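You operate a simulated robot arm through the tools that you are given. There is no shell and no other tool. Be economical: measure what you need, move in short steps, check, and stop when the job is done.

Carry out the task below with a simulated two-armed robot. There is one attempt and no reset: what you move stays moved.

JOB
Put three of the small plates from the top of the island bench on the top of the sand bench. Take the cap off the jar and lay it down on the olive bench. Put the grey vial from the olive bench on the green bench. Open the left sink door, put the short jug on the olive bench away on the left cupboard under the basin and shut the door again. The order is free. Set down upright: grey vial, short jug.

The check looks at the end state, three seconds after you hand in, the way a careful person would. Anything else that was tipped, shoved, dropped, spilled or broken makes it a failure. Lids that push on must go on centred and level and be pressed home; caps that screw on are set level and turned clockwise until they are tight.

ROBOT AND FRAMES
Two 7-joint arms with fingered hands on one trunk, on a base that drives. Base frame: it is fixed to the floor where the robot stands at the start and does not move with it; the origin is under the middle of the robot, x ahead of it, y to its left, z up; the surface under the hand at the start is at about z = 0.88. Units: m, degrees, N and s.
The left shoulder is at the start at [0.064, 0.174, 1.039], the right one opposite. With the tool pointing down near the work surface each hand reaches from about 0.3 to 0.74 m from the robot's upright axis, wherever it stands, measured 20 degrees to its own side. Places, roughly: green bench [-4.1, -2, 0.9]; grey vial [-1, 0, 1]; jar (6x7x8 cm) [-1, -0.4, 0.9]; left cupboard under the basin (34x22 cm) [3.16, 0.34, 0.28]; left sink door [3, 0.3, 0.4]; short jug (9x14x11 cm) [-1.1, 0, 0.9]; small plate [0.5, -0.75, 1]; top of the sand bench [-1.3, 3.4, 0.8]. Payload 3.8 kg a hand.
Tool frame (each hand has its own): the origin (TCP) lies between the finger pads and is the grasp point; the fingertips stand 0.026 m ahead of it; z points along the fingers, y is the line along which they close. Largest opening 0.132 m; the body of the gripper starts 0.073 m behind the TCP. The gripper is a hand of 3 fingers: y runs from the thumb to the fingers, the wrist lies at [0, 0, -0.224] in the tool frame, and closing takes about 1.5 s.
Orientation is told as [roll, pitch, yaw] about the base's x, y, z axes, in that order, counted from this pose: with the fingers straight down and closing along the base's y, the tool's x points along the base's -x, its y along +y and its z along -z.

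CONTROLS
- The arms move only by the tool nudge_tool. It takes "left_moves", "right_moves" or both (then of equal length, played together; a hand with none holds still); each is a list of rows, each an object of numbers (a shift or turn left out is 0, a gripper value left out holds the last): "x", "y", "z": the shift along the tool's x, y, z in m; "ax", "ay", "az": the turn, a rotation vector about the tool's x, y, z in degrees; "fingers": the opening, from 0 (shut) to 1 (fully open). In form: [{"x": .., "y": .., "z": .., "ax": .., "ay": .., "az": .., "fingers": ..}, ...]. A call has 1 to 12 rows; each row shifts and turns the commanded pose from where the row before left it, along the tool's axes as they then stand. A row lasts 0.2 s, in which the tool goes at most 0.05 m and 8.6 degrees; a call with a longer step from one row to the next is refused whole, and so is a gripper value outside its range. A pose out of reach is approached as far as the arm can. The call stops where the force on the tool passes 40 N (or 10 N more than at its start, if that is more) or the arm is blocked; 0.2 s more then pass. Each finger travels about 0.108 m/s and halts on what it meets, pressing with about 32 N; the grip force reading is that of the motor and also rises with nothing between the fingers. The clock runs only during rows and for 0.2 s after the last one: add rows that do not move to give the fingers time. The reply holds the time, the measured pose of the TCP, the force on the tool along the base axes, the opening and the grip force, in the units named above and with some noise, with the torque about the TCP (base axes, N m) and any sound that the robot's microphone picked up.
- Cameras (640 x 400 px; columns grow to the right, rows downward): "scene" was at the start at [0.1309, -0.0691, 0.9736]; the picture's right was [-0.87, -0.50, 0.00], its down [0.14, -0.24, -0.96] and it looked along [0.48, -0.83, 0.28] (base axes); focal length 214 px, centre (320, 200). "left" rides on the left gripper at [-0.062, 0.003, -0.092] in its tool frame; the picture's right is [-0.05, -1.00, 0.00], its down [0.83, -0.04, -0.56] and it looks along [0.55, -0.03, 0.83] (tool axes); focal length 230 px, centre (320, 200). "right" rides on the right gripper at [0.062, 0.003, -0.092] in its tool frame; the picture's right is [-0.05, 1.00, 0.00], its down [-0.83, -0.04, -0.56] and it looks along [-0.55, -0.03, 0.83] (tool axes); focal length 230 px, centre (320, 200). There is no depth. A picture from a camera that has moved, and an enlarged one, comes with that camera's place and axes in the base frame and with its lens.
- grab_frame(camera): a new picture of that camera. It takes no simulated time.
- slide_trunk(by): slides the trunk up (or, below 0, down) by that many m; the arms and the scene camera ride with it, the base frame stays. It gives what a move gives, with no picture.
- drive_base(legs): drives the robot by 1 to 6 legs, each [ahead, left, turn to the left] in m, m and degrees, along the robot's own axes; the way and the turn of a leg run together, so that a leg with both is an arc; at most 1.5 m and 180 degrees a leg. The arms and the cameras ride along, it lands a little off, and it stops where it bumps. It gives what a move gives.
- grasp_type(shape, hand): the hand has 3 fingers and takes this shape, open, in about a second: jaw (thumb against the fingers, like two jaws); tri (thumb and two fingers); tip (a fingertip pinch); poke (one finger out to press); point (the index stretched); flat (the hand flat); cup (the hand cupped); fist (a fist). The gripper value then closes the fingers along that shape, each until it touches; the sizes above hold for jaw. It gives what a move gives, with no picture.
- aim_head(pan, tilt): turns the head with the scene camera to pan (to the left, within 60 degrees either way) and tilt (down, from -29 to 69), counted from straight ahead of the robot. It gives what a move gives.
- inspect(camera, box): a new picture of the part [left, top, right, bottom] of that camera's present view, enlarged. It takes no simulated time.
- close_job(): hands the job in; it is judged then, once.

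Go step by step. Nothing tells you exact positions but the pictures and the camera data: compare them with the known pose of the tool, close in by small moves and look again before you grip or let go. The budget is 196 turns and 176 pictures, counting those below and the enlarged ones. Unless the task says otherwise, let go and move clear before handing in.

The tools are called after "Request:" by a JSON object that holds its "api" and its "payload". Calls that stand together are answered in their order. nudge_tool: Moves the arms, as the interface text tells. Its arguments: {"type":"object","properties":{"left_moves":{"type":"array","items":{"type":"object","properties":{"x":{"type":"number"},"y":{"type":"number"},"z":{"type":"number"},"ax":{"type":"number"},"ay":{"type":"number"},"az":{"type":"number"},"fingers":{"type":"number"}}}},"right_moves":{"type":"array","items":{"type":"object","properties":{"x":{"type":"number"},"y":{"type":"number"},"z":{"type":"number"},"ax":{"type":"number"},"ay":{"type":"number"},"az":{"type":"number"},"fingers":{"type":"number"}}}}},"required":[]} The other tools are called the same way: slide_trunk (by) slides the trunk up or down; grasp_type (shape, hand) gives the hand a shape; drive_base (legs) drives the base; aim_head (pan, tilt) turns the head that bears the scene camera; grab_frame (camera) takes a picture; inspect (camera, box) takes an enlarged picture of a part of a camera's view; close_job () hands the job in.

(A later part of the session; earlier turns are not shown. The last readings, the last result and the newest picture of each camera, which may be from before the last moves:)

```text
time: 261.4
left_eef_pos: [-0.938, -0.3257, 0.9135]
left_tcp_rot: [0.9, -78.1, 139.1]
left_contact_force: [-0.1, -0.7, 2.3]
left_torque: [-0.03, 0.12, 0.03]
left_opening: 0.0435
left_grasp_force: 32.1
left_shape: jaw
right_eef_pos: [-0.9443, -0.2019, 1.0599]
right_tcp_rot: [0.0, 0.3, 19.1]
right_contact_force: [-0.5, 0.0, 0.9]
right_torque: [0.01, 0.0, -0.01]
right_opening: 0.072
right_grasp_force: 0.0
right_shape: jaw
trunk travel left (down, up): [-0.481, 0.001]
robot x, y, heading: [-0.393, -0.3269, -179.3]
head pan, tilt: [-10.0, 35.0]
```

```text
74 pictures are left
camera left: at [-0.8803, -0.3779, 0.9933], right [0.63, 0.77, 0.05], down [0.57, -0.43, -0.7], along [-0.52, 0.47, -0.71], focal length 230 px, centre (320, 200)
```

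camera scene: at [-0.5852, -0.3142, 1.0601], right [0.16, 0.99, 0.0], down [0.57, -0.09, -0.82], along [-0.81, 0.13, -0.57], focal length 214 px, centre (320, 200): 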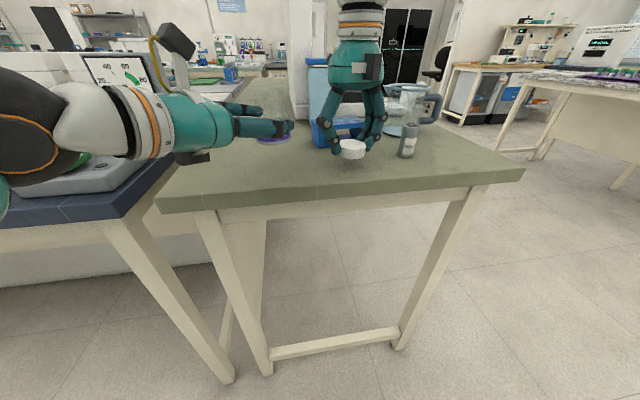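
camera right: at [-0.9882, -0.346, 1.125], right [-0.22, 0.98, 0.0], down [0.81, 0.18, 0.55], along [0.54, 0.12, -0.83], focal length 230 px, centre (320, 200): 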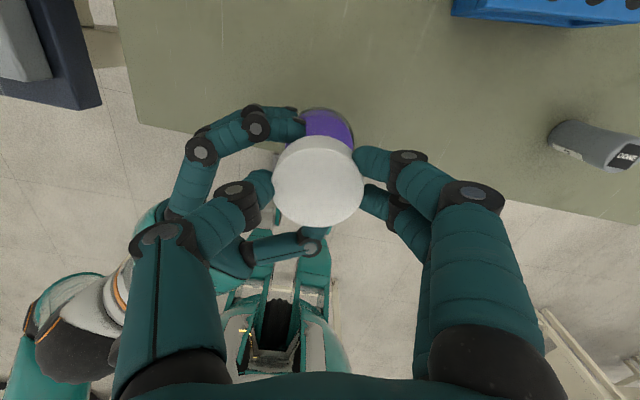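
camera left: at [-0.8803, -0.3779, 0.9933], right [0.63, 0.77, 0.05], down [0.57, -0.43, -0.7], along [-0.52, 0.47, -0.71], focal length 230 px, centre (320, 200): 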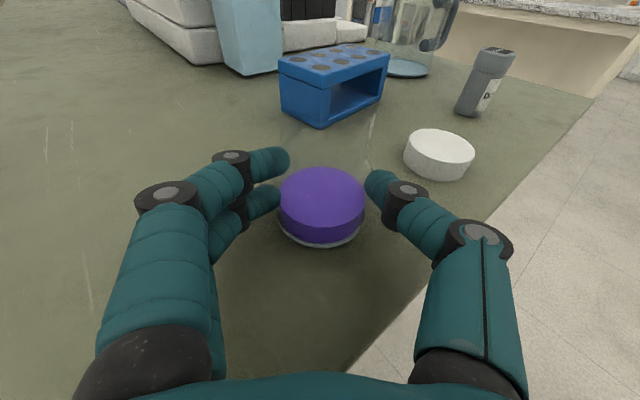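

The jar stands again with its liquid level. I'll open the left hand slowly and draw straight back.

Request:
{"api": "nudge_tool", "payload": {"left_moves": [{"fingers": 0.42}, {"fingers": 0.52}, {"fingers": 0.65}, {}, {"z": -0.035, "x": 0.0066}, {"z": -0.04, "x": 0.0075}, {"z": -0.04, "x": 0.0075}, {"x": -0.04}, {"x": -0.045}, {"x": -0.045}]}}

Request:
{"api": "grab_frame", "payload": {"camera": "left"}}

Request:
{"api": "grab_frame", "payload": {"camera": "scene"}}

```text
time: 263.6
left_eef_pos: [-0.8656, -0.3796, 1.0448]
left_tcp_rot: [0.5, -77.9, 139.5]
left_contact_force: [1.5, -0.1, 0.7]
left_torque: [-0.02, 0.03, 0.0]
left_opening: 0.0851
left_grasp_force: 0.0
left_shape: jaw
right_eef_pos: [-0.943, -0.2025, 1.058]
right_tcp_rot: [0.0, 0.2, 19.1]
right_contact_force: [-1.0, 0.4, -0.6]
right_torque: [0.0, 0.03, -0.01]
right_opening: 0.0723
right_grasp_force: 0.0
right_shape: jaw
trunk travel left (down, up): [-0.481, 0.001]
robot x, y, heading: [-0.3905, -0.3252, -179.3]
head pan, tilt: [-10.0, 35.0]
```

```text
73 pictures are left
camera left: at [-0.808, -0.4319, 1.1249], right [0.63, 0.77, 0.05], down [0.58, -0.43, -0.7], along [-0.52, 0.47, -0.72], focal length 230 px, centre (320, 200)
```

left: 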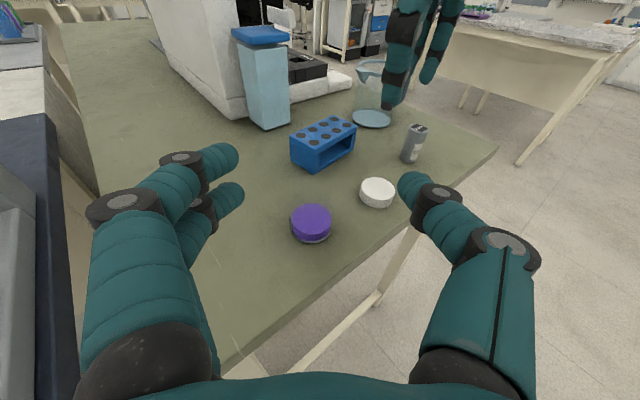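

```text
72 pictures are left
camera scene: at [-0.5853, -0.3139, 1.0601], right [0.16, 0.99, 0.0], down [0.57, -0.09, -0.82], along [-0.81, 0.13, -0.57], focal length 214 px, centre (320, 200)
```

scene: 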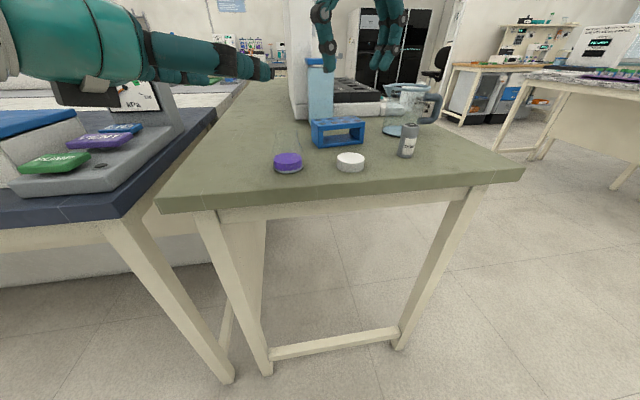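

The jar part is finished. Now the vial: the right hand goes over it at about (-0.963,-0.075).

Request:
{"api": "nudge_tool", "payload": {"right_moves": [{"x": -0.008, "y": 0.043}, {"x": -0.008, "y": 0.042}, {"x": -0.007, "y": 0.042}, {}]}}

Request:
{"api": "grab_frame", "payload": {"camera": "right"}}

```text
time: 264.6
left_eef_pos: [-0.8655, -0.3804, 1.0439]
left_tcp_rot: [0.5, -78.0, 139.6]
left_contact_force: [-0.2, -0.6, 0.5]
left_torque: [0.0, -0.01, -0.04]
left_opening: 0.0854
left_grasp_force: 0.1
left_shape: jaw
right_eef_pos: [-0.9607, -0.073, 1.0569]
right_tcp_rot: [0.1, 0.1, 19.1]
right_contact_force: [0.2, -0.4, 0.1]
right_torque: [-0.02, -0.02, -0.05]
right_opening: 0.072
right_grasp_force: 0.1
right_shape: jaw
trunk travel left (down, up): [-0.481, 0.001]
robot x, y, heading: [-0.3875, -0.329, -179.1]
head pan, tilt: [-10.0, 35.0]
```

```text
71 pictures are left
camera right: at [-1.0202, -0.0915, 1.1503], right [-0.28, 0.96, 0.0], down [0.8, 0.23, 0.55], along [0.53, 0.15, -0.83], focal length 230 px, centre (320, 200)
```

right: 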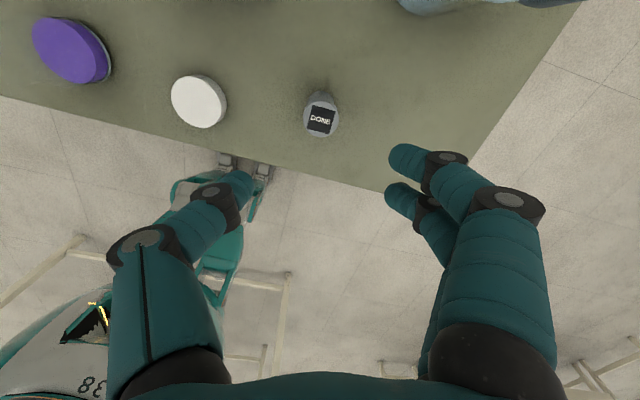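

Request:
{"api": "nudge_tool", "payload": {"right_moves": [{"x": 0.01}, {"z": 0.045}, {"z": 0.045}, {}]}}

Request:
{"api": "grab_frame", "payload": {"camera": "right"}}

```text
time: 265.6
left_eef_pos: [-0.8644, -0.3808, 1.0444]
left_tcp_rot: [0.7, -78.0, 139.3]
left_contact_force: [-0.1, 0.9, -0.2]
left_torque: [0.04, 0.03, 0.01]
left_opening: 0.0853
left_grasp_force: 0.1
left_shape: jaw
right_eef_pos: [-0.9703, -0.0774, 0.964]
right_tcp_rot: [0.1, 0.2, 19.0]
right_contact_force: [-0.6, -0.4, -0.1]
right_torque: [-0.01, 0.0, -0.03]
right_opening: 0.0727
right_grasp_force: 0.1
right_shape: jaw
trunk travel left (down, up): [-0.481, 0.001]
robot x, y, heading: [-0.3894, -0.3257, -179.2]
head pan, tilt: [-10.0, 35.0]
```

```text
70 pictures are left
camera right: at [-1.0287, -0.0972, 1.0576], right [-0.28, 0.96, 0.0], down [0.8, 0.23, 0.55], along [0.53, 0.15, -0.83], focal length 230 px, centre (320, 200)
```

right: 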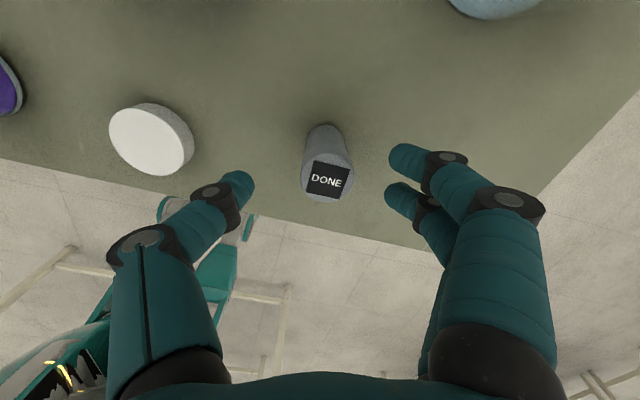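

Centred. I'll go down and grip the vial.

Request:
{"api": "nudge_tool", "payload": {"right_moves": [{"z": 0.03}, {"z": 0.016}, {}, {"fingers": 0.3}, {"fingers": 0.1}, {"fingers": 0.0}, {}, {}, {"z": -0.02}, {"z": -0.03}, {"z": -0.04}, {}]}}

Request:
{"api": "grab_frame", "payload": {"camera": "right"}}

Request:
{"api": "inspect", "payload": {"camera": "scene", "box": [240, 60, 480, 200]}}

```text
time: 268.2
left_eef_pos: [-0.8649, -0.3807, 1.0442]
left_tcp_rot: [0.6, -77.8, 139.5]
left_contact_force: [-0.2, -0.3, 0.6]
left_torque: [-0.01, 0.02, 0.01]
left_opening: 0.0853
left_grasp_force: 0.1
left_shape: jaw
right_eef_pos: [-0.971, -0.0767, 1.0122]
right_tcp_rot: [-0.1, 0.1, 19.0]
right_contact_force: [0.4, 0.6, -0.1]
right_torque: [0.04, 0.0, 0.02]
right_opening: 0.0211
right_grasp_force: 32.1
right_shape: jaw
trunk travel left (down, up): [-0.481, 0.001]
robot x, y, heading: [-0.3908, -0.3292, -179.0]
head pan, tilt: [-10.0, 35.0]
```

```text
69 pictures are left
camera right: at [-1.0289, -0.0949, 1.1051], right [-0.28, 0.96, 0.0], down [0.8, 0.23, 0.55], along [0.53, 0.15, -0.83], focal length 230 px, centre (320, 200)
```

right: 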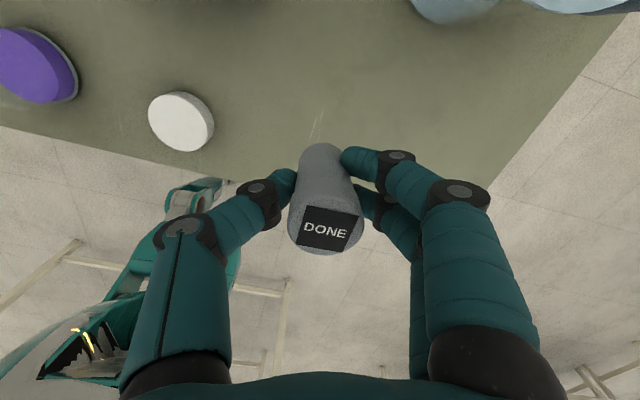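

```text
2.67 times, centred on (360, 130) of scene
camera zoom: at [-0.5853, -0.314, 1.06], right [0.16, 0.99, 0.0], down [0.57, -0.09, -0.82], along [-0.81, 0.13, -0.57], focal length 572 px, centre (213, 387)
```

zoom: 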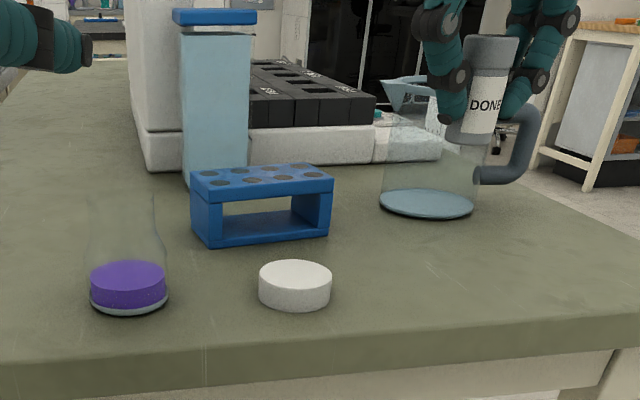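

The vial is held upright. Next is the jug with the left hand, pointing straight ahead: I'll back off, straighten the left hand outward, and shift the base to the right.

Request:
{"api": "nudge_tool", "payload": {"right_moves": [{"z": -0.04}, {"x": -0.04, "y": 0.014}, {"x": -0.04, "y": 0.014}, {"x": -0.04, "y": 0.014}, {"x": -0.03, "y": 0.01}]}}

Request:
{"api": "drive_base", "payload": {"legs": [[-0.15, 0, 0], [0, -0.6, 0]]}}

Request:
{"api": "nudge_tool", "payload": {"left_moves": [{"ax": -7.83, "az": -1.66, "y": 0.045}, {"ax": -7.83, "az": -1.66, "y": 0.045}, {"ax": -7.83, "az": -1.66, "y": 0.045}, {"ax": -7.83, "az": -1.66, "y": 0.045}, {"ax": -7.83, "az": -1.66, "y": 0.045}, {"fingers": 1.0}, {}]}}

```text
time: 269.4
left_eef_pos: [-0.8651, -0.3805, 1.0448]
left_tcp_rot: [0.5, -78.0, 139.6]
left_contact_force: [0.6, -0.3, 0.7]
left_torque: [0.0, 0.0, 0.0]
left_opening: 0.0854
left_grasp_force: 0.1
left_shape: jaw
right_eef_pos: [-0.8579, 0.0083, 1.0504]
right_tcp_rot: [0.0, 0.1, 19.1]
right_contact_force: [-0.1, 0.1, -0.9]
right_torque: [-0.01, 0.0, 0.01]
right_opening: 0.0211
right_grasp_force: 31.6
right_shape: jaw
right hand out of reach, approached as far as the arm can: row 5
trunk travel left (down, up): [-0.481, 0.001]
robot x, y, heading: [-0.3913, -0.3268, -179.0]
head pan, tilt: [-10.0, 35.0]
```

```text
time: 276.1
left_eef_pos: [-0.7252, 0.2273, 1.0443]
left_tcp_rot: [0.6, -78.0, 139.0]
left_contact_force: [0.4, -0.5, 0.3]
left_torque: [0.02, 0.0, 0.01]
left_opening: 0.0856
left_grasp_force: 0.1
left_shape: jaw
right_eef_pos: [-0.7159, 0.6162, 1.0512]
right_tcp_rot: [0.0, 0.1, 18.6]
right_contact_force: [-0.8, -1.4, 0.8]
right_torque: [-0.04, 0.0, 0.0]
right_opening: 0.0215
right_grasp_force: 31.9
right_shape: jaw
trunk travel left (down, up): [-0.481, 0.001]
robot x, y, heading: [-0.2519, 0.2791, -179.9]
head pan, tilt: [-10.0, 35.0]
```

```text
time: 277.9
left_eef_pos: [-0.8031, -0.0637, 1.0355]
left_tcp_rot: [34.0, -78.2, 148.4]
left_contact_force: [-1.1, -0.8, 0.0]
left_torque: [0.0, -0.01, 0.0]
left_opening: 0.1318
left_grasp_force: 0.0
left_shape: jaw
left hand out of reach, approached as far as the arm can: row 3, 4, 5
right_eef_pos: [-0.7151, 0.6166, 1.0517]
right_tcp_rot: [0.0, 0.1, 18.6]
right_contact_force: [-0.3, 0.6, 0.0]
right_torque: [0.02, 0.0, 0.0]
right_opening: 0.0211
right_grasp_force: 32.0
right_shape: jaw
trunk travel left (down, up): [-0.481, 0.001]
robot x, y, heading: [-0.249, 0.2754, -179.4]
head pan, tilt: [-10.0, 35.0]
stopped in row 7 (left hand): the arm was blocked; the commanded pose is now the measured one
```

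Request:
{"api": "grab_frame", "payload": {"camera": "left"}}

Request:
{"api": "aim_head", "payload": {"pan": 20, "tilt": 30}}

Request:
{"api": "grab_frame", "payload": {"camera": "scene"}}

```text
67 pictures are left
camera left: at [-0.723, -0.0551, 1.1118], right [-0.04, 1.0, -0.06], down [0.69, -0.02, -0.72], along [-0.72, -0.07, -0.69], focal length 230 px, centre (320, 200)
```

left: 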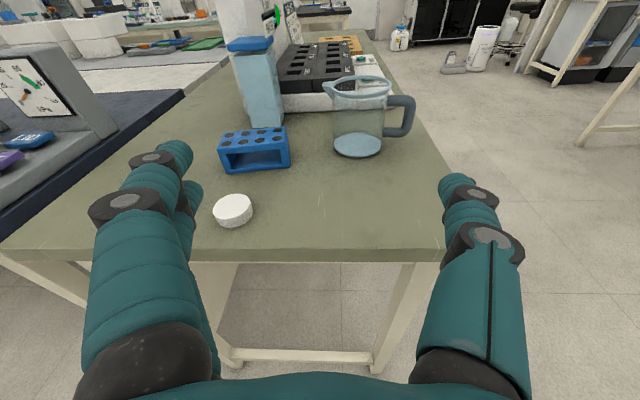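

```text
time: 278.9
left_eef_pos: [-0.8031, -0.0637, 1.0347]
left_tcp_rot: [33.8, -78.2, 148.7]
left_contact_force: [0.3, 0.7, 0.2]
left_torque: [-0.02, 0.01, -0.03]
left_opening: 0.132
left_grasp_force: 0.1
left_shape: jaw
right_eef_pos: [-0.7157, 0.6164, 1.0503]
right_tcp_rot: [-0.1, 0.1, 18.6]
right_contact_force: [0.6, -0.4, 0.0]
right_torque: [0.01, -0.01, 0.01]
right_opening: 0.0212
right_grasp_force: 32.5
right_shape: jaw
trunk travel left (down, up): [-0.481, 0.001]
robot x, y, heading: [-0.2503, 0.2753, -179.9]
head pan, tilt: [20.0, 30.0]
```

```text
66 pictures are left
camera scene: at [-0.443, 0.2451, 1.0679], right [-0.35, 0.94, 0.0], down [0.47, 0.17, -0.87], along [-0.81, -0.3, -0.5], focal length 214 px, centre (320, 200)
```

scene: 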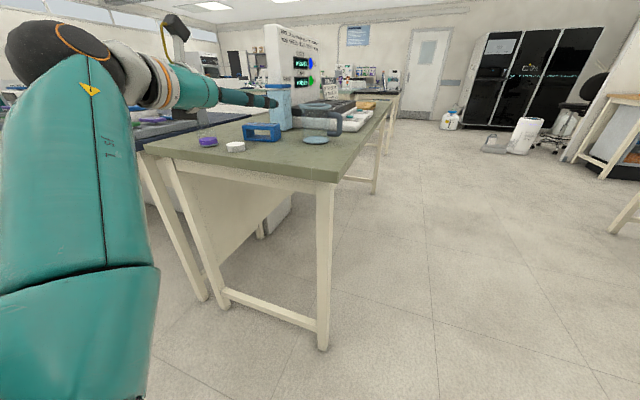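

From here I can see that the handle points to +y, just where a horizontal grip would press. So I'll pick up the jug from above, with the fingers closing front-to-back. Left hand back to vertical, turned by -90°.

Request:
{"api": "nudge_tool", "payload": {"left_moves": [{"az": -6.5, "x": -0.03}, {"ay": 8.2, "x": -0.03}, {"ay": 8.2}, {"ay": 8.2}, {"ay": 8.2}, {"ay": 8.2}, {"ay": 8.2}, {"ay": 8.2}, {"ay": 8.2}, {"ay": 8.2}, {"ay": 6.2}, {}]}}

Request:
{"api": "nudge_tool", "payload": {"left_moves": [{"az": 8.2}, {"az": 8.2}, {"az": 8.2}, {"az": 8.2}, {"az": 8.2}, {"az": 8.2}, {"az": 8.2}, {"az": 8.2}, {"az": 8.2}, {"az": 8.2}, {"az": 8.2}]}}

```text
time: 281.4
left_eef_pos: [-0.808, -0.0657, 1.0731]
left_tcp_rot: [-0.1, 0.0, -177.1]
left_contact_force: [-0.1, 0.3, -0.2]
left_torque: [-0.03, -0.02, 0.01]
left_opening: 0.132
left_grasp_force: 0.1
left_shape: jaw
left hand out of reach, approached as far as the arm can: row 1, 2
right_eef_pos: [-0.7155, 0.6172, 1.0514]
right_tcp_rot: [0.0, 0.2, 18.5]
right_contact_force: [-0.5, 0.1, -0.5]
right_torque: [0.0, 0.0, -0.02]
right_opening: 0.0211
right_grasp_force: 32.2
right_shape: jaw
trunk travel left (down, up): [-0.481, 0.001]
robot x, y, heading: [-0.2496, 0.2785, -179.4]
head pan, tilt: [20.0, 30.0]
```

```text
time: 283.9
left_eef_pos: [-0.8083, -0.0662, 1.0735]
left_tcp_rot: [0.1, 0.0, 92.6]
left_contact_force: [-0.8, 0.5, -0.1]
left_torque: [0.03, 0.01, -0.02]
left_opening: 0.1319
left_grasp_force: 0.0
left_shape: jaw
right_eef_pos: [-0.7151, 0.6166, 1.0496]
right_tcp_rot: [0.1, 0.1, 18.5]
right_contact_force: [-0.3, 0.2, -0.8]
right_torque: [-0.01, 0.03, 0.01]
right_opening: 0.0213
right_grasp_force: 31.7
right_shape: jaw
trunk travel left (down, up): [-0.481, 0.001]
robot x, y, heading: [-0.2521, 0.2825, -179.5]
head pan, tilt: [20.0, 30.0]
```

Request:
{"api": "nudge_tool", "payload": {"left_moves": [{"z": -0.04}, {"x": -0.04}, {"x": -0.014}]}}

Request:
{"api": "drive_base", "payload": {"legs": [[0.29, 0, 0]]}}

Request:
{"api": "grab_frame", "payload": {"camera": "left"}}

```text
time: 284.6
left_eef_pos: [-0.8092, -0.0122, 1.114]
left_tcp_rot: [0.1, 0.0, 92.7]
left_contact_force: [0.8, -0.7, 0.7]
left_torque: [0.03, 0.02, 0.02]
left_opening: 0.1317
left_grasp_force: 0.0
left_shape: jaw
right_eef_pos: [-0.7156, 0.6159, 1.0501]
right_tcp_rot: [-0.1, 0.2, 18.6]
right_contact_force: [0.4, 0.0, -0.9]
right_torque: [0.03, -0.04, 0.0]
right_opening: 0.0212
right_grasp_force: 31.9
right_shape: jaw
trunk travel left (down, up): [-0.481, 0.001]
robot x, y, heading: [-0.2505, 0.2794, -179.7]
head pan, tilt: [20.0, 30.0]
```

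```text
time: 286.7
left_eef_pos: [-1.1031, -0.0132, 1.1122]
left_tcp_rot: [0.1, 0.0, 92.7]
left_contact_force: [-0.6, -0.5, -0.4]
left_torque: [-0.02, 0.01, 0.03]
left_opening: 0.1318
left_grasp_force: 0.0
left_shape: jaw
right_eef_pos: [-1.0093, 0.6138, 1.0503]
right_tcp_rot: [0.0, 0.2, 18.7]
right_contact_force: [0.2, 0.3, -0.2]
right_torque: [0.02, -0.01, 0.0]
right_opening: 0.0212
right_grasp_force: 32.1
right_shape: jaw
trunk travel left (down, up): [-0.481, 0.001]
robot x, y, heading: [-0.5446, 0.2714, -179.6]
head pan, tilt: [20.0, 30.0]
```

```text
65 pictures are left
camera left: at [-1.1083, 0.0476, 1.2068], right [0.99, 0.1, 0.0], down [0.08, -0.83, 0.55], along [0.05, -0.55, -0.83], focal length 230 px, centre (320, 200)
```

left: 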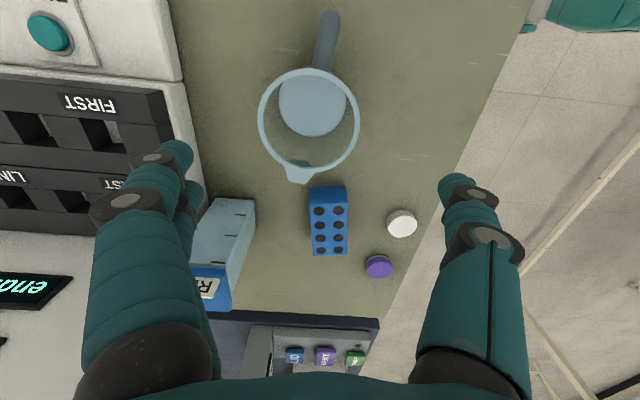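

The jug's axis is at (-1.112,-0.012) with clear space for the fingers front and back. I'll align and descend partway.

Request:
{"api": "nudge_tool", "payload": {"left_moves": [{"y": 0.009}, {"z": 0.04}, {"z": 0.035}, {}]}}

Request:
{"api": "grab_frame", "payload": {"camera": "left"}}

```text
time: 287.7
left_eef_pos: [-1.1108, -0.0134, 1.041]
left_tcp_rot: [0.2, -0.1, 92.7]
left_contact_force: [-1.0, 0.3, -0.3]
left_torque: [0.0, 0.0, -0.01]
left_opening: 0.132
left_grasp_force: 0.0
left_shape: jaw
right_eef_pos: [-1.0091, 0.6132, 1.0498]
right_tcp_rot: [0.0, 0.3, 18.7]
right_contact_force: [-0.5, 0.0, -0.5]
right_torque: [0.01, -0.01, 0.01]
right_opening: 0.0213
right_grasp_force: 31.7
right_shape: jaw
trunk travel left (down, up): [-0.481, 0.001]
robot x, y, heading: [-0.5406, 0.2765, -179.6]
head pan, tilt: [20.0, 30.0]
```

```text
64 pictures are left
camera left: at [-1.1162, 0.0482, 1.1337], right [0.99, 0.1, 0.0], down [0.08, -0.83, 0.55], along [0.05, -0.55, -0.83], focal length 230 px, centre (320, 200)
```

left: 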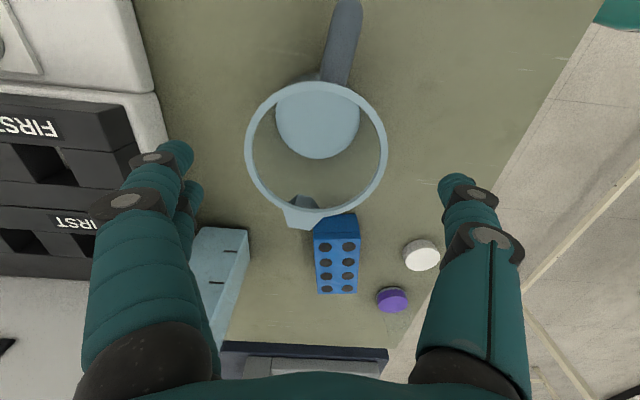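

Request:
{"api": "nudge_tool", "payload": {"left_moves": [{"x": -0.004, "y": 0.002}, {"z": 0.035}, {"z": 0.035}, {"z": 0.03}, {}]}}

Request:
{"api": "inspect", "payload": {"camera": "scene", "box": [180, 60, 420, 200]}}

Request:
{"api": "grab_frame", "payload": {"camera": "left"}}

```text
time: 288.9
left_eef_pos: [-1.1131, -0.0094, 0.945]
left_tcp_rot: [0.8, -0.1, 92.7]
left_contact_force: [-0.4, -1.2, 28.2]
left_torque: [-0.07, -0.05, -0.07]
left_opening: 0.1319
left_grasp_force: 0.1
left_shape: jaw
right_eef_pos: [-1.0057, 0.6154, 1.0515]
right_tcp_rot: [0.0, 0.4, 18.7]
right_contact_force: [-0.6, 0.2, 0.1]
right_torque: [0.02, 0.0, 0.02]
right_opening: 0.0211
right_grasp_force: 31.6
right_shape: jaw
trunk travel left (down, up): [-0.481, 0.001]
robot x, y, heading: [-0.5415, 0.271, -179.8]
head pan, tilt: [20.0, 30.0]
```

```text
2.67 times, centred on (300, 130) of scene
camera zoom: at [-0.7341, 0.2439, 1.0692], right [-0.35, 0.94, 0.0], down [0.47, 0.17, -0.87], along [-0.81, -0.3, -0.5], focal length 572 px, centre (373, 387)
```

zoom: 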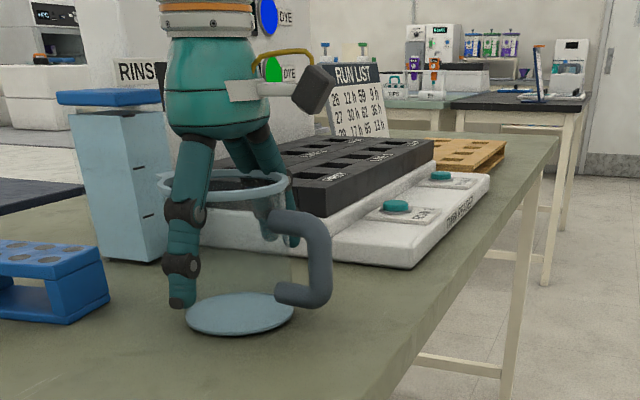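

```text
62 pictures are left
camera left: at [-1.1172, 0.0514, 1.0383], right [0.99, 0.1, -0.01], down [0.09, -0.83, 0.55], along [0.04, -0.55, -0.83], focal length 230 px, centre (320, 200)
```

left: 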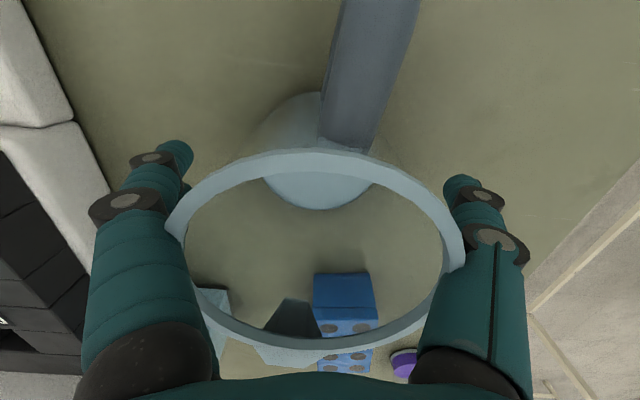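

The palm touches the rim. I'll back up 5 mm and close around the body.

Request:
{"api": "nudge_tool", "payload": {"left_moves": [{"z": -0.007}, {"fingers": 0.8}, {"fingers": 0.7}, {"fingers": 0.6}, {"fingers": 0.4}, {}, {}, {}]}}

Request:
{"api": "grab_frame", "payload": {"camera": "left"}}

Request:
{"api": "inspect", "payload": {"camera": "scene", "box": [180, 60, 420, 200]}}

```text
time: 290.7
left_eef_pos: [-1.1119, -0.0101, 0.9451]
left_tcp_rot: [0.1, 0.1, 92.8]
left_contact_force: [-0.1, 0.9, 4.3]
left_torque: [-0.08, 0.22, -0.04]
left_opening: 0.0813
left_grasp_force: 32.4
left_shape: jaw
right_eef_pos: [-1.0075, 0.6147, 1.0505]
right_tcp_rot: [0.0, 0.1, 18.6]
right_contact_force: [-0.1, 0.1, -1.1]
right_torque: [-0.02, -0.01, 0.0]
right_opening: 0.0211
right_grasp_force: 32.2
right_shape: jaw
trunk travel left (down, up): [-0.481, 0.001]
robot x, y, heading: [-0.5405, 0.2772, -179.7]
head pan, tilt: [20.0, 30.0]
```

```text
61 pictures are left
camera left: at [-1.118, 0.0511, 1.0387], right [0.99, 0.1, 0.0], down [0.08, -0.83, 0.55], along [0.05, -0.55, -0.83], focal length 230 px, centre (320, 200)
```

left: 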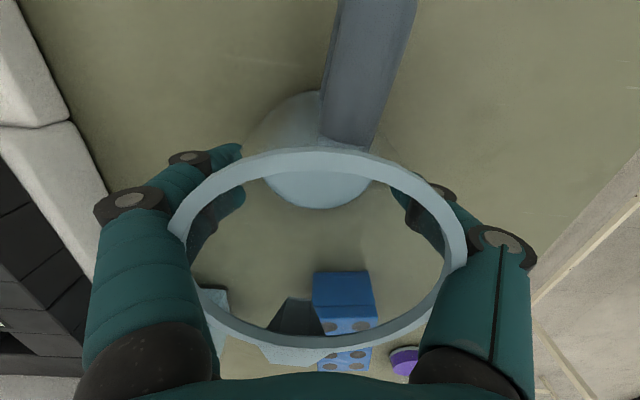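

```text
2.67 times, centred on (300, 130) of scene
camera zoom: at [-0.7353, 0.2434, 1.0679], right [-0.35, 0.94, 0.0], down [0.47, 0.17, -0.87], along [-0.81, -0.3, -0.5], focal length 572 px, centre (373, 387)
```

zoom: 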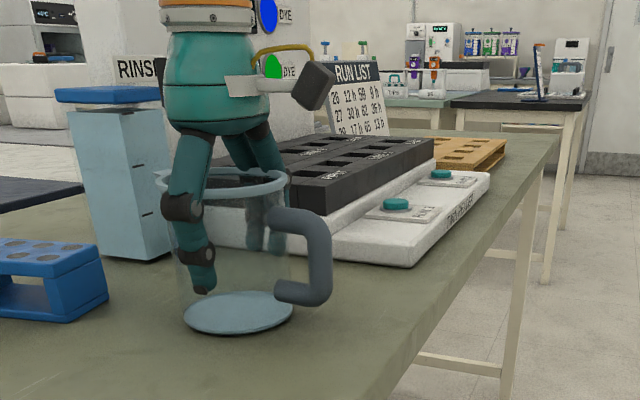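

Gripped. I'll lift and check that it hangs level.

Request:
{"api": "nudge_tool", "payload": {"left_moves": [{"z": -0.015}, {"z": -0.025}, {"z": -0.03}, {"z": -0.03}, {}]}}

Request:
{"api": "inspect", "payload": {"camera": "scene", "box": [160, 20, 440, 200]}}

```text
time: 291.9
left_eef_pos: [-1.1117, -0.0096, 1.045]
left_tcp_rot: [0.1, -0.1, 92.7]
left_contact_force: [-0.9, -0.4, -1.5]
left_torque: [-0.04, -0.02, 0.0]
left_opening: 0.0814
left_grasp_force: 31.6
left_shape: jaw
right_eef_pos: [-1.0093, 0.6139, 1.0505]
right_tcp_rot: [0.0, 0.1, 18.6]
right_contact_force: [-0.7, -0.1, -0.9]
right_torque: [0.01, 0.0, 0.0]
right_opening: 0.0213
right_grasp_force: 32.2
right_shape: jaw
trunk travel left (down, up): [-0.481, 0.001]
robot x, y, heading: [-0.5425, 0.2759, -179.4]
head pan, tilt: [20.0, 30.0]
```

```text
2.22 times, centred on (300, 110) of scene
camera zoom: at [-0.7359, 0.2429, 1.0677], right [-0.35, 0.94, 0.0], down [0.47, 0.17, -0.87], along [-0.81, -0.3, -0.5], focal length 477 px, centre (364, 400)
```

zoom: 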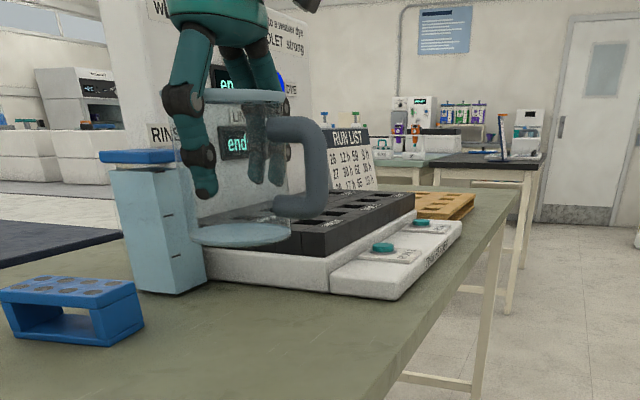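

The jug hangs level. I'll back away, tuck the left hand in and drive around the olive bench's right side toward the green bench.

Request:
{"api": "drive_base", "payload": {"legs": [[-0.3, 0, 0]]}}

Request:
{"api": "nudge_tool", "payload": {"left_moves": [{"y": -0.04}, {"y": -0.04}, {"y": -0.04}, {"y": -0.03}]}}

Request:
{"api": "drive_base", "payload": {"legs": [[0, -0.75, 0], [1.2, 0, 0]]}}

Request:
{"api": "aim_head", "payload": {"pan": 25, "tilt": 10}}

Request:
{"api": "grab_frame", "payload": {"camera": "scene"}}

```text
time: 293.9
left_eef_pos: [-0.8158, -0.0056, 1.0441]
left_tcp_rot: [0.1, 0.0, 92.7]
left_contact_force: [0.1, 0.5, -1.1]
left_torque: [-0.02, 0.01, 0.01]
left_opening: 0.0815
left_grasp_force: 32.2
left_shape: jaw
right_eef_pos: [-0.7126, 0.6171, 1.0498]
right_tcp_rot: [0.0, 0.1, 18.5]
right_contact_force: [0.4, -0.5, -0.7]
right_torque: [0.02, 0.01, 0.01]
right_opening: 0.0211
right_grasp_force: 31.4
right_shape: jaw
trunk travel left (down, up): [-0.481, 0.001]
robot x, y, heading: [-0.2413, 0.2726, -179.8]
head pan, tilt: [20.0, 30.0]
```

```text
time: 294.9
left_eef_pos: [-0.6652, 0.001, 1.0436]
left_tcp_rot: [0.0, 0.0, 92.7]
left_contact_force: [0.6, 1.0, -0.7]
left_torque: [-0.04, 0.03, 0.01]
left_opening: 0.0812
left_grasp_force: 32.2
left_shape: jaw
right_eef_pos: [-0.7114, 0.6172, 1.051]
right_tcp_rot: [0.1, 0.2, 18.5]
right_contact_force: [0.1, 0.5, -0.7]
right_torque: [0.0, -0.03, -0.02]
right_opening: 0.0213
right_grasp_force: 32.3
right_shape: jaw
trunk travel left (down, up): [-0.481, 0.001]
robot x, y, heading: [-0.248, 0.2755, -179.7]
head pan, tilt: [20.0, 30.0]
```

```text
time: 307.8
left_eef_pos: [-1.8647, 0.7474, 1.0441]
left_tcp_rot: [0.2, 0.0, 94.0]
left_contact_force: [0.5, 0.5, -2.0]
left_torque: [-0.06, -0.01, -0.02]
left_opening: 0.0812
left_grasp_force: 31.3
left_shape: jaw
right_eef_pos: [-1.9254, 1.3618, 1.0499]
right_tcp_rot: [0.0, 0.2, 20.0]
right_contact_force: [0.9, 0.9, -0.2]
right_torque: [0.02, 0.01, 0.01]
right_opening: 0.0212
right_grasp_force: 32.2
right_shape: jaw
trunk travel left (down, up): [-0.481, 0.001]
robot x, y, heading: [-1.4514, 1.0375, -178.0]
head pan, tilt: [20.0, 30.0]
```

```text
time: 308.6
left_eef_pos: [-1.8662, 0.7486, 1.0444]
left_tcp_rot: [0.1, 0.1, 94.1]
left_contact_force: [0.4, -1.0, -1.7]
left_torque: [-0.02, -0.04, 0.0]
left_opening: 0.0811
left_grasp_force: 31.4
left_shape: jaw
right_eef_pos: [-1.9259, 1.3624, 1.0495]
right_tcp_rot: [0.0, 0.2, 19.9]
right_contact_force: [-1.1, 0.4, -0.3]
right_torque: [0.01, 0.02, 0.01]
right_opening: 0.0211
right_grasp_force: 31.6
right_shape: jaw
trunk travel left (down, up): [-0.481, 0.001]
robot x, y, heading: [-1.451, 1.0344, -178.4]
head pan, tilt: [25.0, 10.0]
```

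```text
58 pictures are left
camera scene: at [-1.6431, 0.9891, 1.1001], right [-0.45, 0.89, 0.0], down [0.16, 0.08, -0.98], along [-0.88, -0.44, -0.17], focal length 214 px, centre (320, 200)
```

scene: 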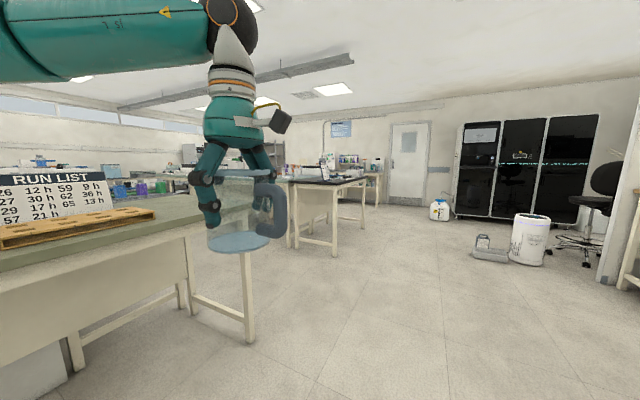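

The olive bench ends at about x = -2.5, and beyond a corridor near x = -3.2 stands a dark bench. I'll drive to the corridor, turn left and look for the green bench.

Request:
{"api": "drive_base", "payload": {"legs": [[1.0, 0, 0], [0.72, 0, 0], [0, 0, 88]]}}

Request:
{"api": "aim_head", "payload": {"pan": -15, "tilt": 10}}

Request:
{"api": "grab_frame", "payload": {"camera": "scene"}}

```text
time: 321.0
left_eef_pos: [-2.8618, 0.5727, 1.0438]
left_tcp_rot: [0.1, 0.0, -176.5]
left_contact_force: [0.2, -1.4, -1.1]
left_torque: [-0.02, -0.02, 0.0]
left_opening: 0.081
left_grasp_force: 32.2
left_shape: jaw
right_eef_pos: [-3.4769, 0.5196, 1.0502]
right_tcp_rot: [-0.1, 0.0, 109.3]
right_contact_force: [0.5, 1.0, -0.3]
right_torque: [0.06, -0.02, 0.03]
right_opening: 0.021
right_grasp_force: 31.9
right_shape: jaw
trunk travel left (down, up): [-0.481, 0.001]
robot x, y, heading: [-3.1423, 0.9888, -89.0]
head pan, tilt: [25.0, 10.0]
```

```text
time: 322.1
left_eef_pos: [-2.8612, 0.5731, 1.0443]
left_tcp_rot: [0.1, 0.0, -176.6]
left_contact_force: [0.7, -0.2, -1.7]
left_torque: [-0.02, -0.05, 0.02]
left_opening: 0.0808
left_grasp_force: 31.5
left_shape: jaw
right_eef_pos: [-3.4775, 0.5187, 1.0502]
right_tcp_rot: [0.0, 0.1, 109.2]
right_contact_force: [-0.5, -0.4, -0.6]
right_torque: [0.0, -0.01, -0.01]
right_opening: 0.0209
right_grasp_force: 31.8
right_shape: jaw
trunk travel left (down, up): [-0.481, 0.001]
robot x, y, heading: [-3.1441, 0.9906, -89.2]
head pan, tilt: [-15.0, 10.0]
```

```text
57 pictures are left
camera scene: at [-3.1632, 0.7902, 1.1002], right [-0.97, 0.24, 0.0], down [0.04, 0.17, -0.98], along [-0.24, -0.96, -0.17], focal length 214 px, centre (320, 200)
```

scene: 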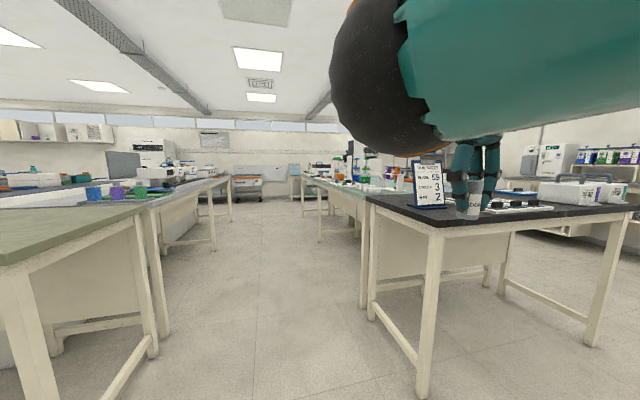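

The bench beyond the dark one, with the greenish top, spans about y = -0.15 to -2.5+ with its east edge at x of about -3.62. I'll drive down the corridor and look at it.

Request:
{"api": "drive_base", "payload": {"legs": [[1.3, 0, 0], [0.9, 0, 0]]}}

Request:
{"api": "aim_head", "payload": {"pan": -55, "tilt": 20}}

Request:
{"api": "grab_frame", "payload": {"camera": "scene"}}

```text
time: 333.0
left_eef_pos: [-2.8143, -1.6378, 1.0447]
left_tcp_rot: [0.1, -0.1, -177.8]
left_contact_force: [-0.5, -0.8, -0.7]
left_torque: [0.03, -0.04, -0.03]
left_opening: 0.081
left_grasp_force: 32.3
left_shape: jaw
right_eef_pos: [-3.43, -1.6776, 1.0505]
right_tcp_rot: [-0.1, 0.1, 108.1]
right_contact_force: [0.5, 0.7, -0.8]
right_torque: [-0.01, -0.02, -0.01]
right_opening: 0.0208
right_grasp_force: 31.6
right_shape: jaw
trunk travel left (down, up): [-0.481, 0.001]
robot x, y, heading: [-3.0864, -1.2186, -90.2]
head pan, tilt: [-15.0, 10.0]
```

```text
time: 334.1
left_eef_pos: [-2.8143, -1.637, 1.0448]
left_tcp_rot: [0.1, -0.1, -177.8]
left_contact_force: [0.4, 0.8, -1.6]
left_torque: [-0.01, -0.03, -0.02]
left_opening: 0.081
left_grasp_force: 31.4
left_shape: jaw
right_eef_pos: [-3.4304, -1.6763, 1.0496]
right_tcp_rot: [0.1, 0.0, 108.1]
right_contact_force: [0.2, 0.8, -0.8]
right_torque: [-0.01, -0.01, 0.0]
right_opening: 0.0212
right_grasp_force: 32.3
right_shape: jaw
trunk travel left (down, up): [-0.481, 0.001]
robot x, y, heading: [-3.0876, -1.2145, -90.3]
head pan, tilt: [-55.0, 20.0]
```

```text
56 pictures are left
camera scene: at [-3.1639, -1.3765, 1.0839], right [-0.57, 0.82, 0.0], down [0.28, 0.2, -0.94], along [-0.77, -0.54, -0.34], focal length 214 px, centre (320, 200)
```

scene: 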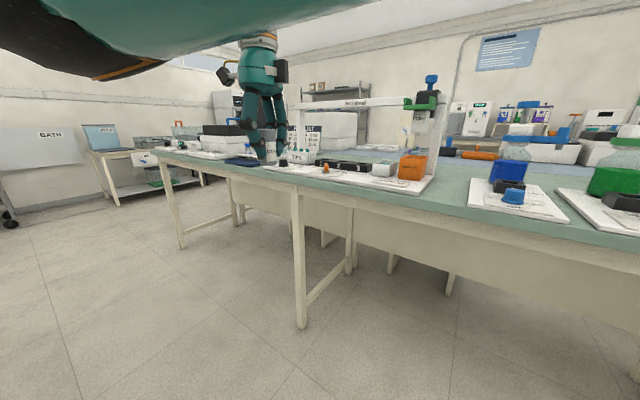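

The target point lies close to a joint between two benches, so I need to see whether their tops differ in colour.

Request:
{"api": "inspect", "payload": {"camera": "scene", "box": [140, 120, 540, 340]}}

```text
1.60 times, centred on (340, 230) of scene
camera zoom: at [-3.1639, -1.3765, 1.0839], right [-0.57, 0.82, 0.0], down [0.28, 0.2, -0.94], along [-0.77, -0.54, -0.34], focal length 343 px, centre (288, 152)
```

zoom: 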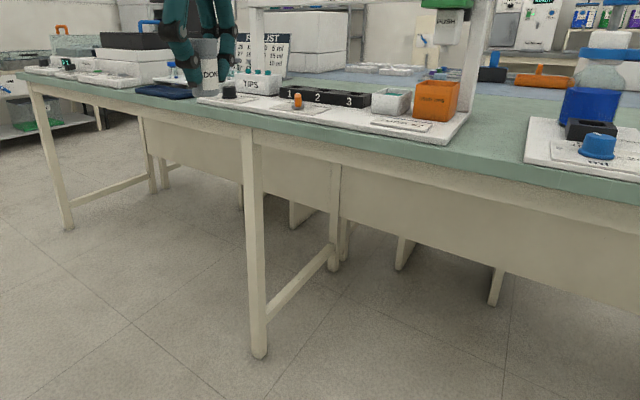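

It's one continuous green top. I'll turn to face it and look for a free spot.

Request:
{"api": "drive_base", "payload": {"legs": [[0, 0, -89.7]]}}

Request:
{"api": "aim_head", "payload": {"pan": -8, "tilt": 20}}

Request:
{"api": "grab_frame", "payload": {"camera": "scene"}}

```text
time: 338.3
left_eef_pos: [-3.5142, -1.4812, 1.0441]
left_tcp_rot: [0.1, 0.1, 91.4]
left_contact_force: [0.7, -0.2, -2.0]
left_torque: [-0.07, 0.02, -0.01]
left_opening: 0.0806
left_grasp_force: 31.7
left_shape: jaw
right_eef_pos: [-3.5461, -0.8642, 1.0509]
right_tcp_rot: [0.0, 0.2, 17.1]
right_contact_force: [0.5, 0.8, -1.1]
right_torque: [-0.08, -0.01, 0.01]
right_opening: 0.0207
right_grasp_force: 32.2
right_shape: jaw
trunk travel left (down, up): [-0.481, 0.001]
robot x, y, heading: [-3.0885, -1.2157, 179.0]
head pan, tilt: [-55.0, 20.0]
```

```text
time: 339.5
left_eef_pos: [-3.514, -1.4809, 1.0439]
left_tcp_rot: [0.1, 0.0, 91.4]
left_contact_force: [0.2, 0.6, -1.2]
left_torque: [-0.04, -0.01, -0.02]
left_opening: 0.0806
left_grasp_force: 32.1
left_shape: jaw
right_eef_pos: [-3.5461, -0.865, 1.0504]
right_tcp_rot: [0.0, 0.1, 17.3]
right_contact_force: [0.5, 0.0, -0.6]
right_torque: [0.0, -0.03, -0.01]
right_opening: 0.0211
right_grasp_force: 31.7
right_shape: jaw
trunk travel left (down, up): [-0.481, 0.001]
robot x, y, heading: [-3.0861, -1.2149, 178.8]
head pan, tilt: [-8.0, 20.0]
```

```text
54 pictures are left
camera scene: at [-3.2875, -1.1984, 1.0839], right [0.16, 0.99, 0.0], down [0.34, -0.05, -0.94], along [-0.93, 0.15, -0.34], focal length 214 px, centre (320, 200)
```

scene: 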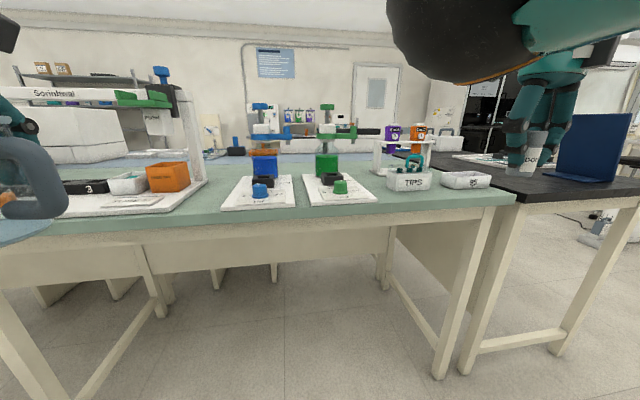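

The best free spot is the gap at about (-3.87,-1.427) between the balance plate and the blue burette base. I'll turn the right hand so it closes front-to-back and shift the base so that spot is in front of it.

Request:
{"api": "nudge_tool", "payload": {"right_moves": [{"az": -8.2}, {"az": -8.2}, {"az": -8.2}, {"az": -8.2}, {"az": -8.2}, {"az": -8.2}, {"az": -8.2}, {"az": -8.2}, {"az": -7.4}, {}]}}

Request:
{"api": "drive_base", "payload": {"legs": [[0, 0.45, 0], [0.17, 0, 1.2]]}}

Request:
{"api": "grab_frame", "payload": {"camera": "right"}}

Request:
{"api": "aim_head", "payload": {"pan": -25, "tilt": 30}}

Request:
{"api": "grab_frame", "payload": {"camera": "scene"}}

```text
time: 341.7
left_eef_pos: [-3.5144, -1.4822, 1.0447]
left_tcp_rot: [0.1, 0.0, 91.4]
left_contact_force: [0.4, 0.1, -1.3]
left_torque: [-0.03, 0.0, 0.01]
left_opening: 0.0805
left_grasp_force: 32.2
left_shape: jaw
right_eef_pos: [-3.7055, -0.9206, 1.0234]
right_tcp_rot: [0.0, -0.1, 71.3]
right_contact_force: [-0.3, -0.2, -0.4]
right_torque: [-0.01, -0.03, 0.03]
right_opening: 0.0207
right_grasp_force: 32.2
right_shape: jaw
right hand out of reach, approached as far as the arm can: row 1, 2, 3, 4, 5, 6, 7, 8, 9
trunk travel left (down, up): [-0.481, 0.001]
robot x, y, heading: [-3.0862, -1.2154, 178.8]
head pan, tilt: [-8.0, 20.0]
```

```text
time: 347.1
left_eef_pos: [-3.6853, -1.9344, 1.0444]
left_tcp_rot: [0.1, 0.1, 92.9]
left_contact_force: [0.2, 0.1, -0.8]
left_torque: [-0.08, 0.01, 0.0]
left_opening: 0.081
left_grasp_force: 31.2
left_shape: jaw
right_eef_pos: [-3.8918, -1.378, 1.0236]
right_tcp_rot: [0.1, -0.1, 72.9]
right_contact_force: [-0.2, 0.2, -0.4]
right_torque: [0.0, -0.02, 0.01]
right_opening: 0.0206
right_grasp_force: 31.5
right_shape: jaw
trunk travel left (down, up): [-0.481, 0.001]
robot x, y, heading: [-3.2677, -1.6553, -179.3]
head pan, tilt: [-8.0, 20.0]
```

```text
53 pictures are left
camera right: at [-3.9126, -1.438, 1.1153], right [-0.94, 0.34, 0.0], down [0.29, 0.78, 0.56], along [0.19, 0.52, -0.83], focal length 230 px, centre (320, 200)
```

right: 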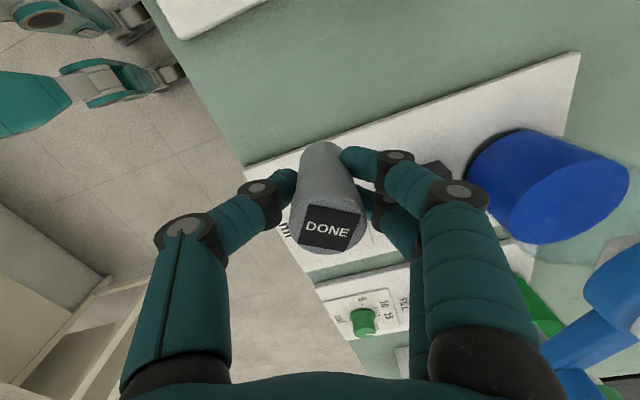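

```text
time: 347.9
left_eef_pos: [-3.6846, -1.9354, 1.044]
left_tcp_rot: [0.1, 0.0, 92.9]
left_contact_force: [0.5, -0.2, -1.0]
left_torque: [-0.03, -0.02, 0.03]
left_opening: 0.081
left_grasp_force: 32.1
left_shape: jaw
right_eef_pos: [-3.8915, -1.3781, 1.0218]
right_tcp_rot: [0.1, -0.1, 72.9]
right_contact_force: [0.0, 1.0, -2.0]
right_torque: [0.0, -0.02, -0.01]
right_opening: 0.0205
right_grasp_force: 32.1
right_shape: jaw
trunk travel left (down, up): [-0.481, 0.001]
robot x, y, heading: [-3.2651, -1.6564, -179.2]
head pan, tilt: [-25.0, 30.0]
```

```text
52 pictures are left
camera scene: at [-3.4564, -1.62, 1.0679], right [0.41, 0.91, 0.0], down [0.46, -0.21, -0.87], along [-0.79, 0.36, -0.5], focal length 214 px, centre (320, 200)
```

scene: 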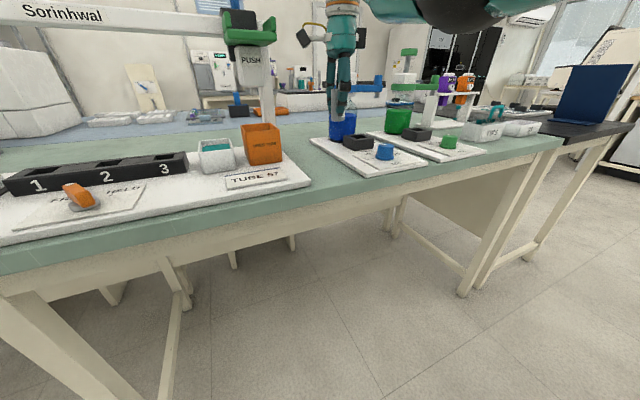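

The hand drifted forward while turning and is now over the burette base. The free gap is centred at about (-3.862,-1.422), so I'll move over it and look.

Request:
{"api": "nudge_tool", "payload": {"right_moves": [{"x": 0.018, "y": -0.0185}, {"x": 0.018, "y": -0.0185}, {}]}}

Request:
{"api": "grab_frame", "payload": {"camera": "right"}}

```text
time: 348.8
left_eef_pos: [-3.6844, -1.9348, 1.0437]
left_tcp_rot: [0.1, 0.1, 92.9]
left_contact_force: [0.4, 0.0, -1.6]
left_torque: [-0.04, 0.0, 0.0]
left_opening: 0.0807
left_grasp_force: 31.7
left_shape: jaw
right_eef_pos: [-3.89, -1.4187, 1.0118]
right_tcp_rot: [0.1, -0.1, 72.9]
right_contact_force: [0.1, 0.0, -0.2]
right_torque: [-0.03, 0.05, -0.02]
right_opening: 0.0208
right_grasp_force: 31.8
right_shape: jaw
right hand out of reach, approached as far as the arm can: row 1, 2
trunk travel left (down, up): [-0.481, 0.001]
robot x, y, heading: [-3.2696, -1.6579, -179.3]
head pan, tilt: [-25.0, 30.0]
```

```text
51 pictures are left
camera right: at [-3.9112, -1.4776, 1.1052], right [-0.94, 0.34, 0.0], down [0.29, 0.78, 0.56], along [0.19, 0.52, -0.83], focal length 230 px, centre (320, 200)
```

right: 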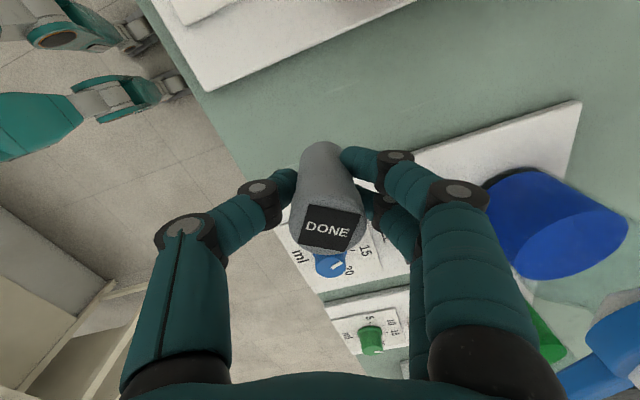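

The vial is over the gap's middle. I'll try lowering the arm, and pull the jug back from the bench edge at the same time.

Request:
{"api": "nudge_tool", "payload": {"right_moves": [{"z": 0.02}, {"z": 0.02}, {"z": 0.02}, {}], "left_moves": [{"y": -0.03}, {"y": -0.03}, {"y": -0.02}, {}]}}

Request:
{"api": "grab_frame", "payload": {"camera": "right"}}

Request:
{"api": "inspect", "payload": {"camera": "scene", "box": [240, 50, 440, 190]}}

```text
time: 349.8
left_eef_pos: [-3.6056, -1.9313, 1.0431]
left_tcp_rot: [0.0, 0.1, 93.0]
left_contact_force: [-0.1, 0.4, -1.3]
left_torque: [-0.06, 0.01, 0.01]
left_opening: 0.0808
left_grasp_force: 31.8
left_shape: jaw
right_eef_pos: [-3.8901, -1.4198, 0.9533]
right_tcp_rot: [0.1, -0.1, 72.9]
right_contact_force: [-0.5, -0.4, 0.7]
right_torque: [0.02, -0.03, 0.02]
right_opening: 0.0203
right_grasp_force: 32.4
right_shape: jaw
trunk travel left (down, up): [-0.481, 0.001]
robot x, y, heading: [-3.2646, -1.6573, -179.3]
head pan, tilt: [-25.0, 30.0]
```

```text
50 pictures are left
camera right: at [-3.9106, -1.4778, 1.0456], right [-0.94, 0.34, 0.0], down [0.29, 0.78, 0.56], along [0.19, 0.52, -0.83], focal length 230 px, centre (320, 200)
```

right: 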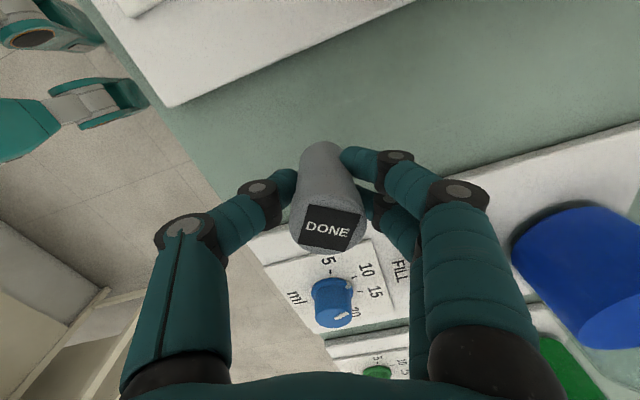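

```text
2.86 times, centred on (340, 120) of scene
camera zoom: at [-3.4566, -1.6199, 1.0679], right [0.41, 0.91, 0.0], down [0.46, -0.21, -0.87], along [-0.79, 0.36, -0.5], focal length 613 px, centre (263, 429)
```

zoom: 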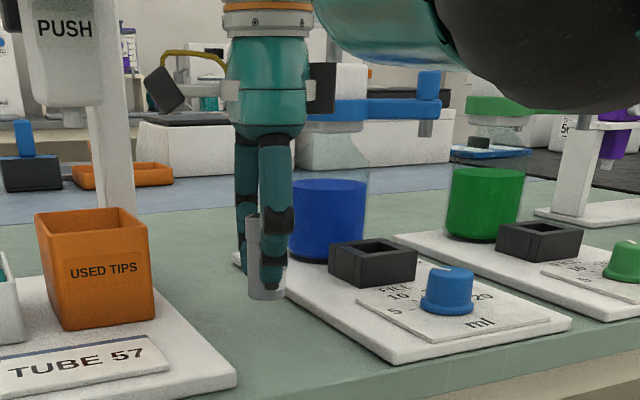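

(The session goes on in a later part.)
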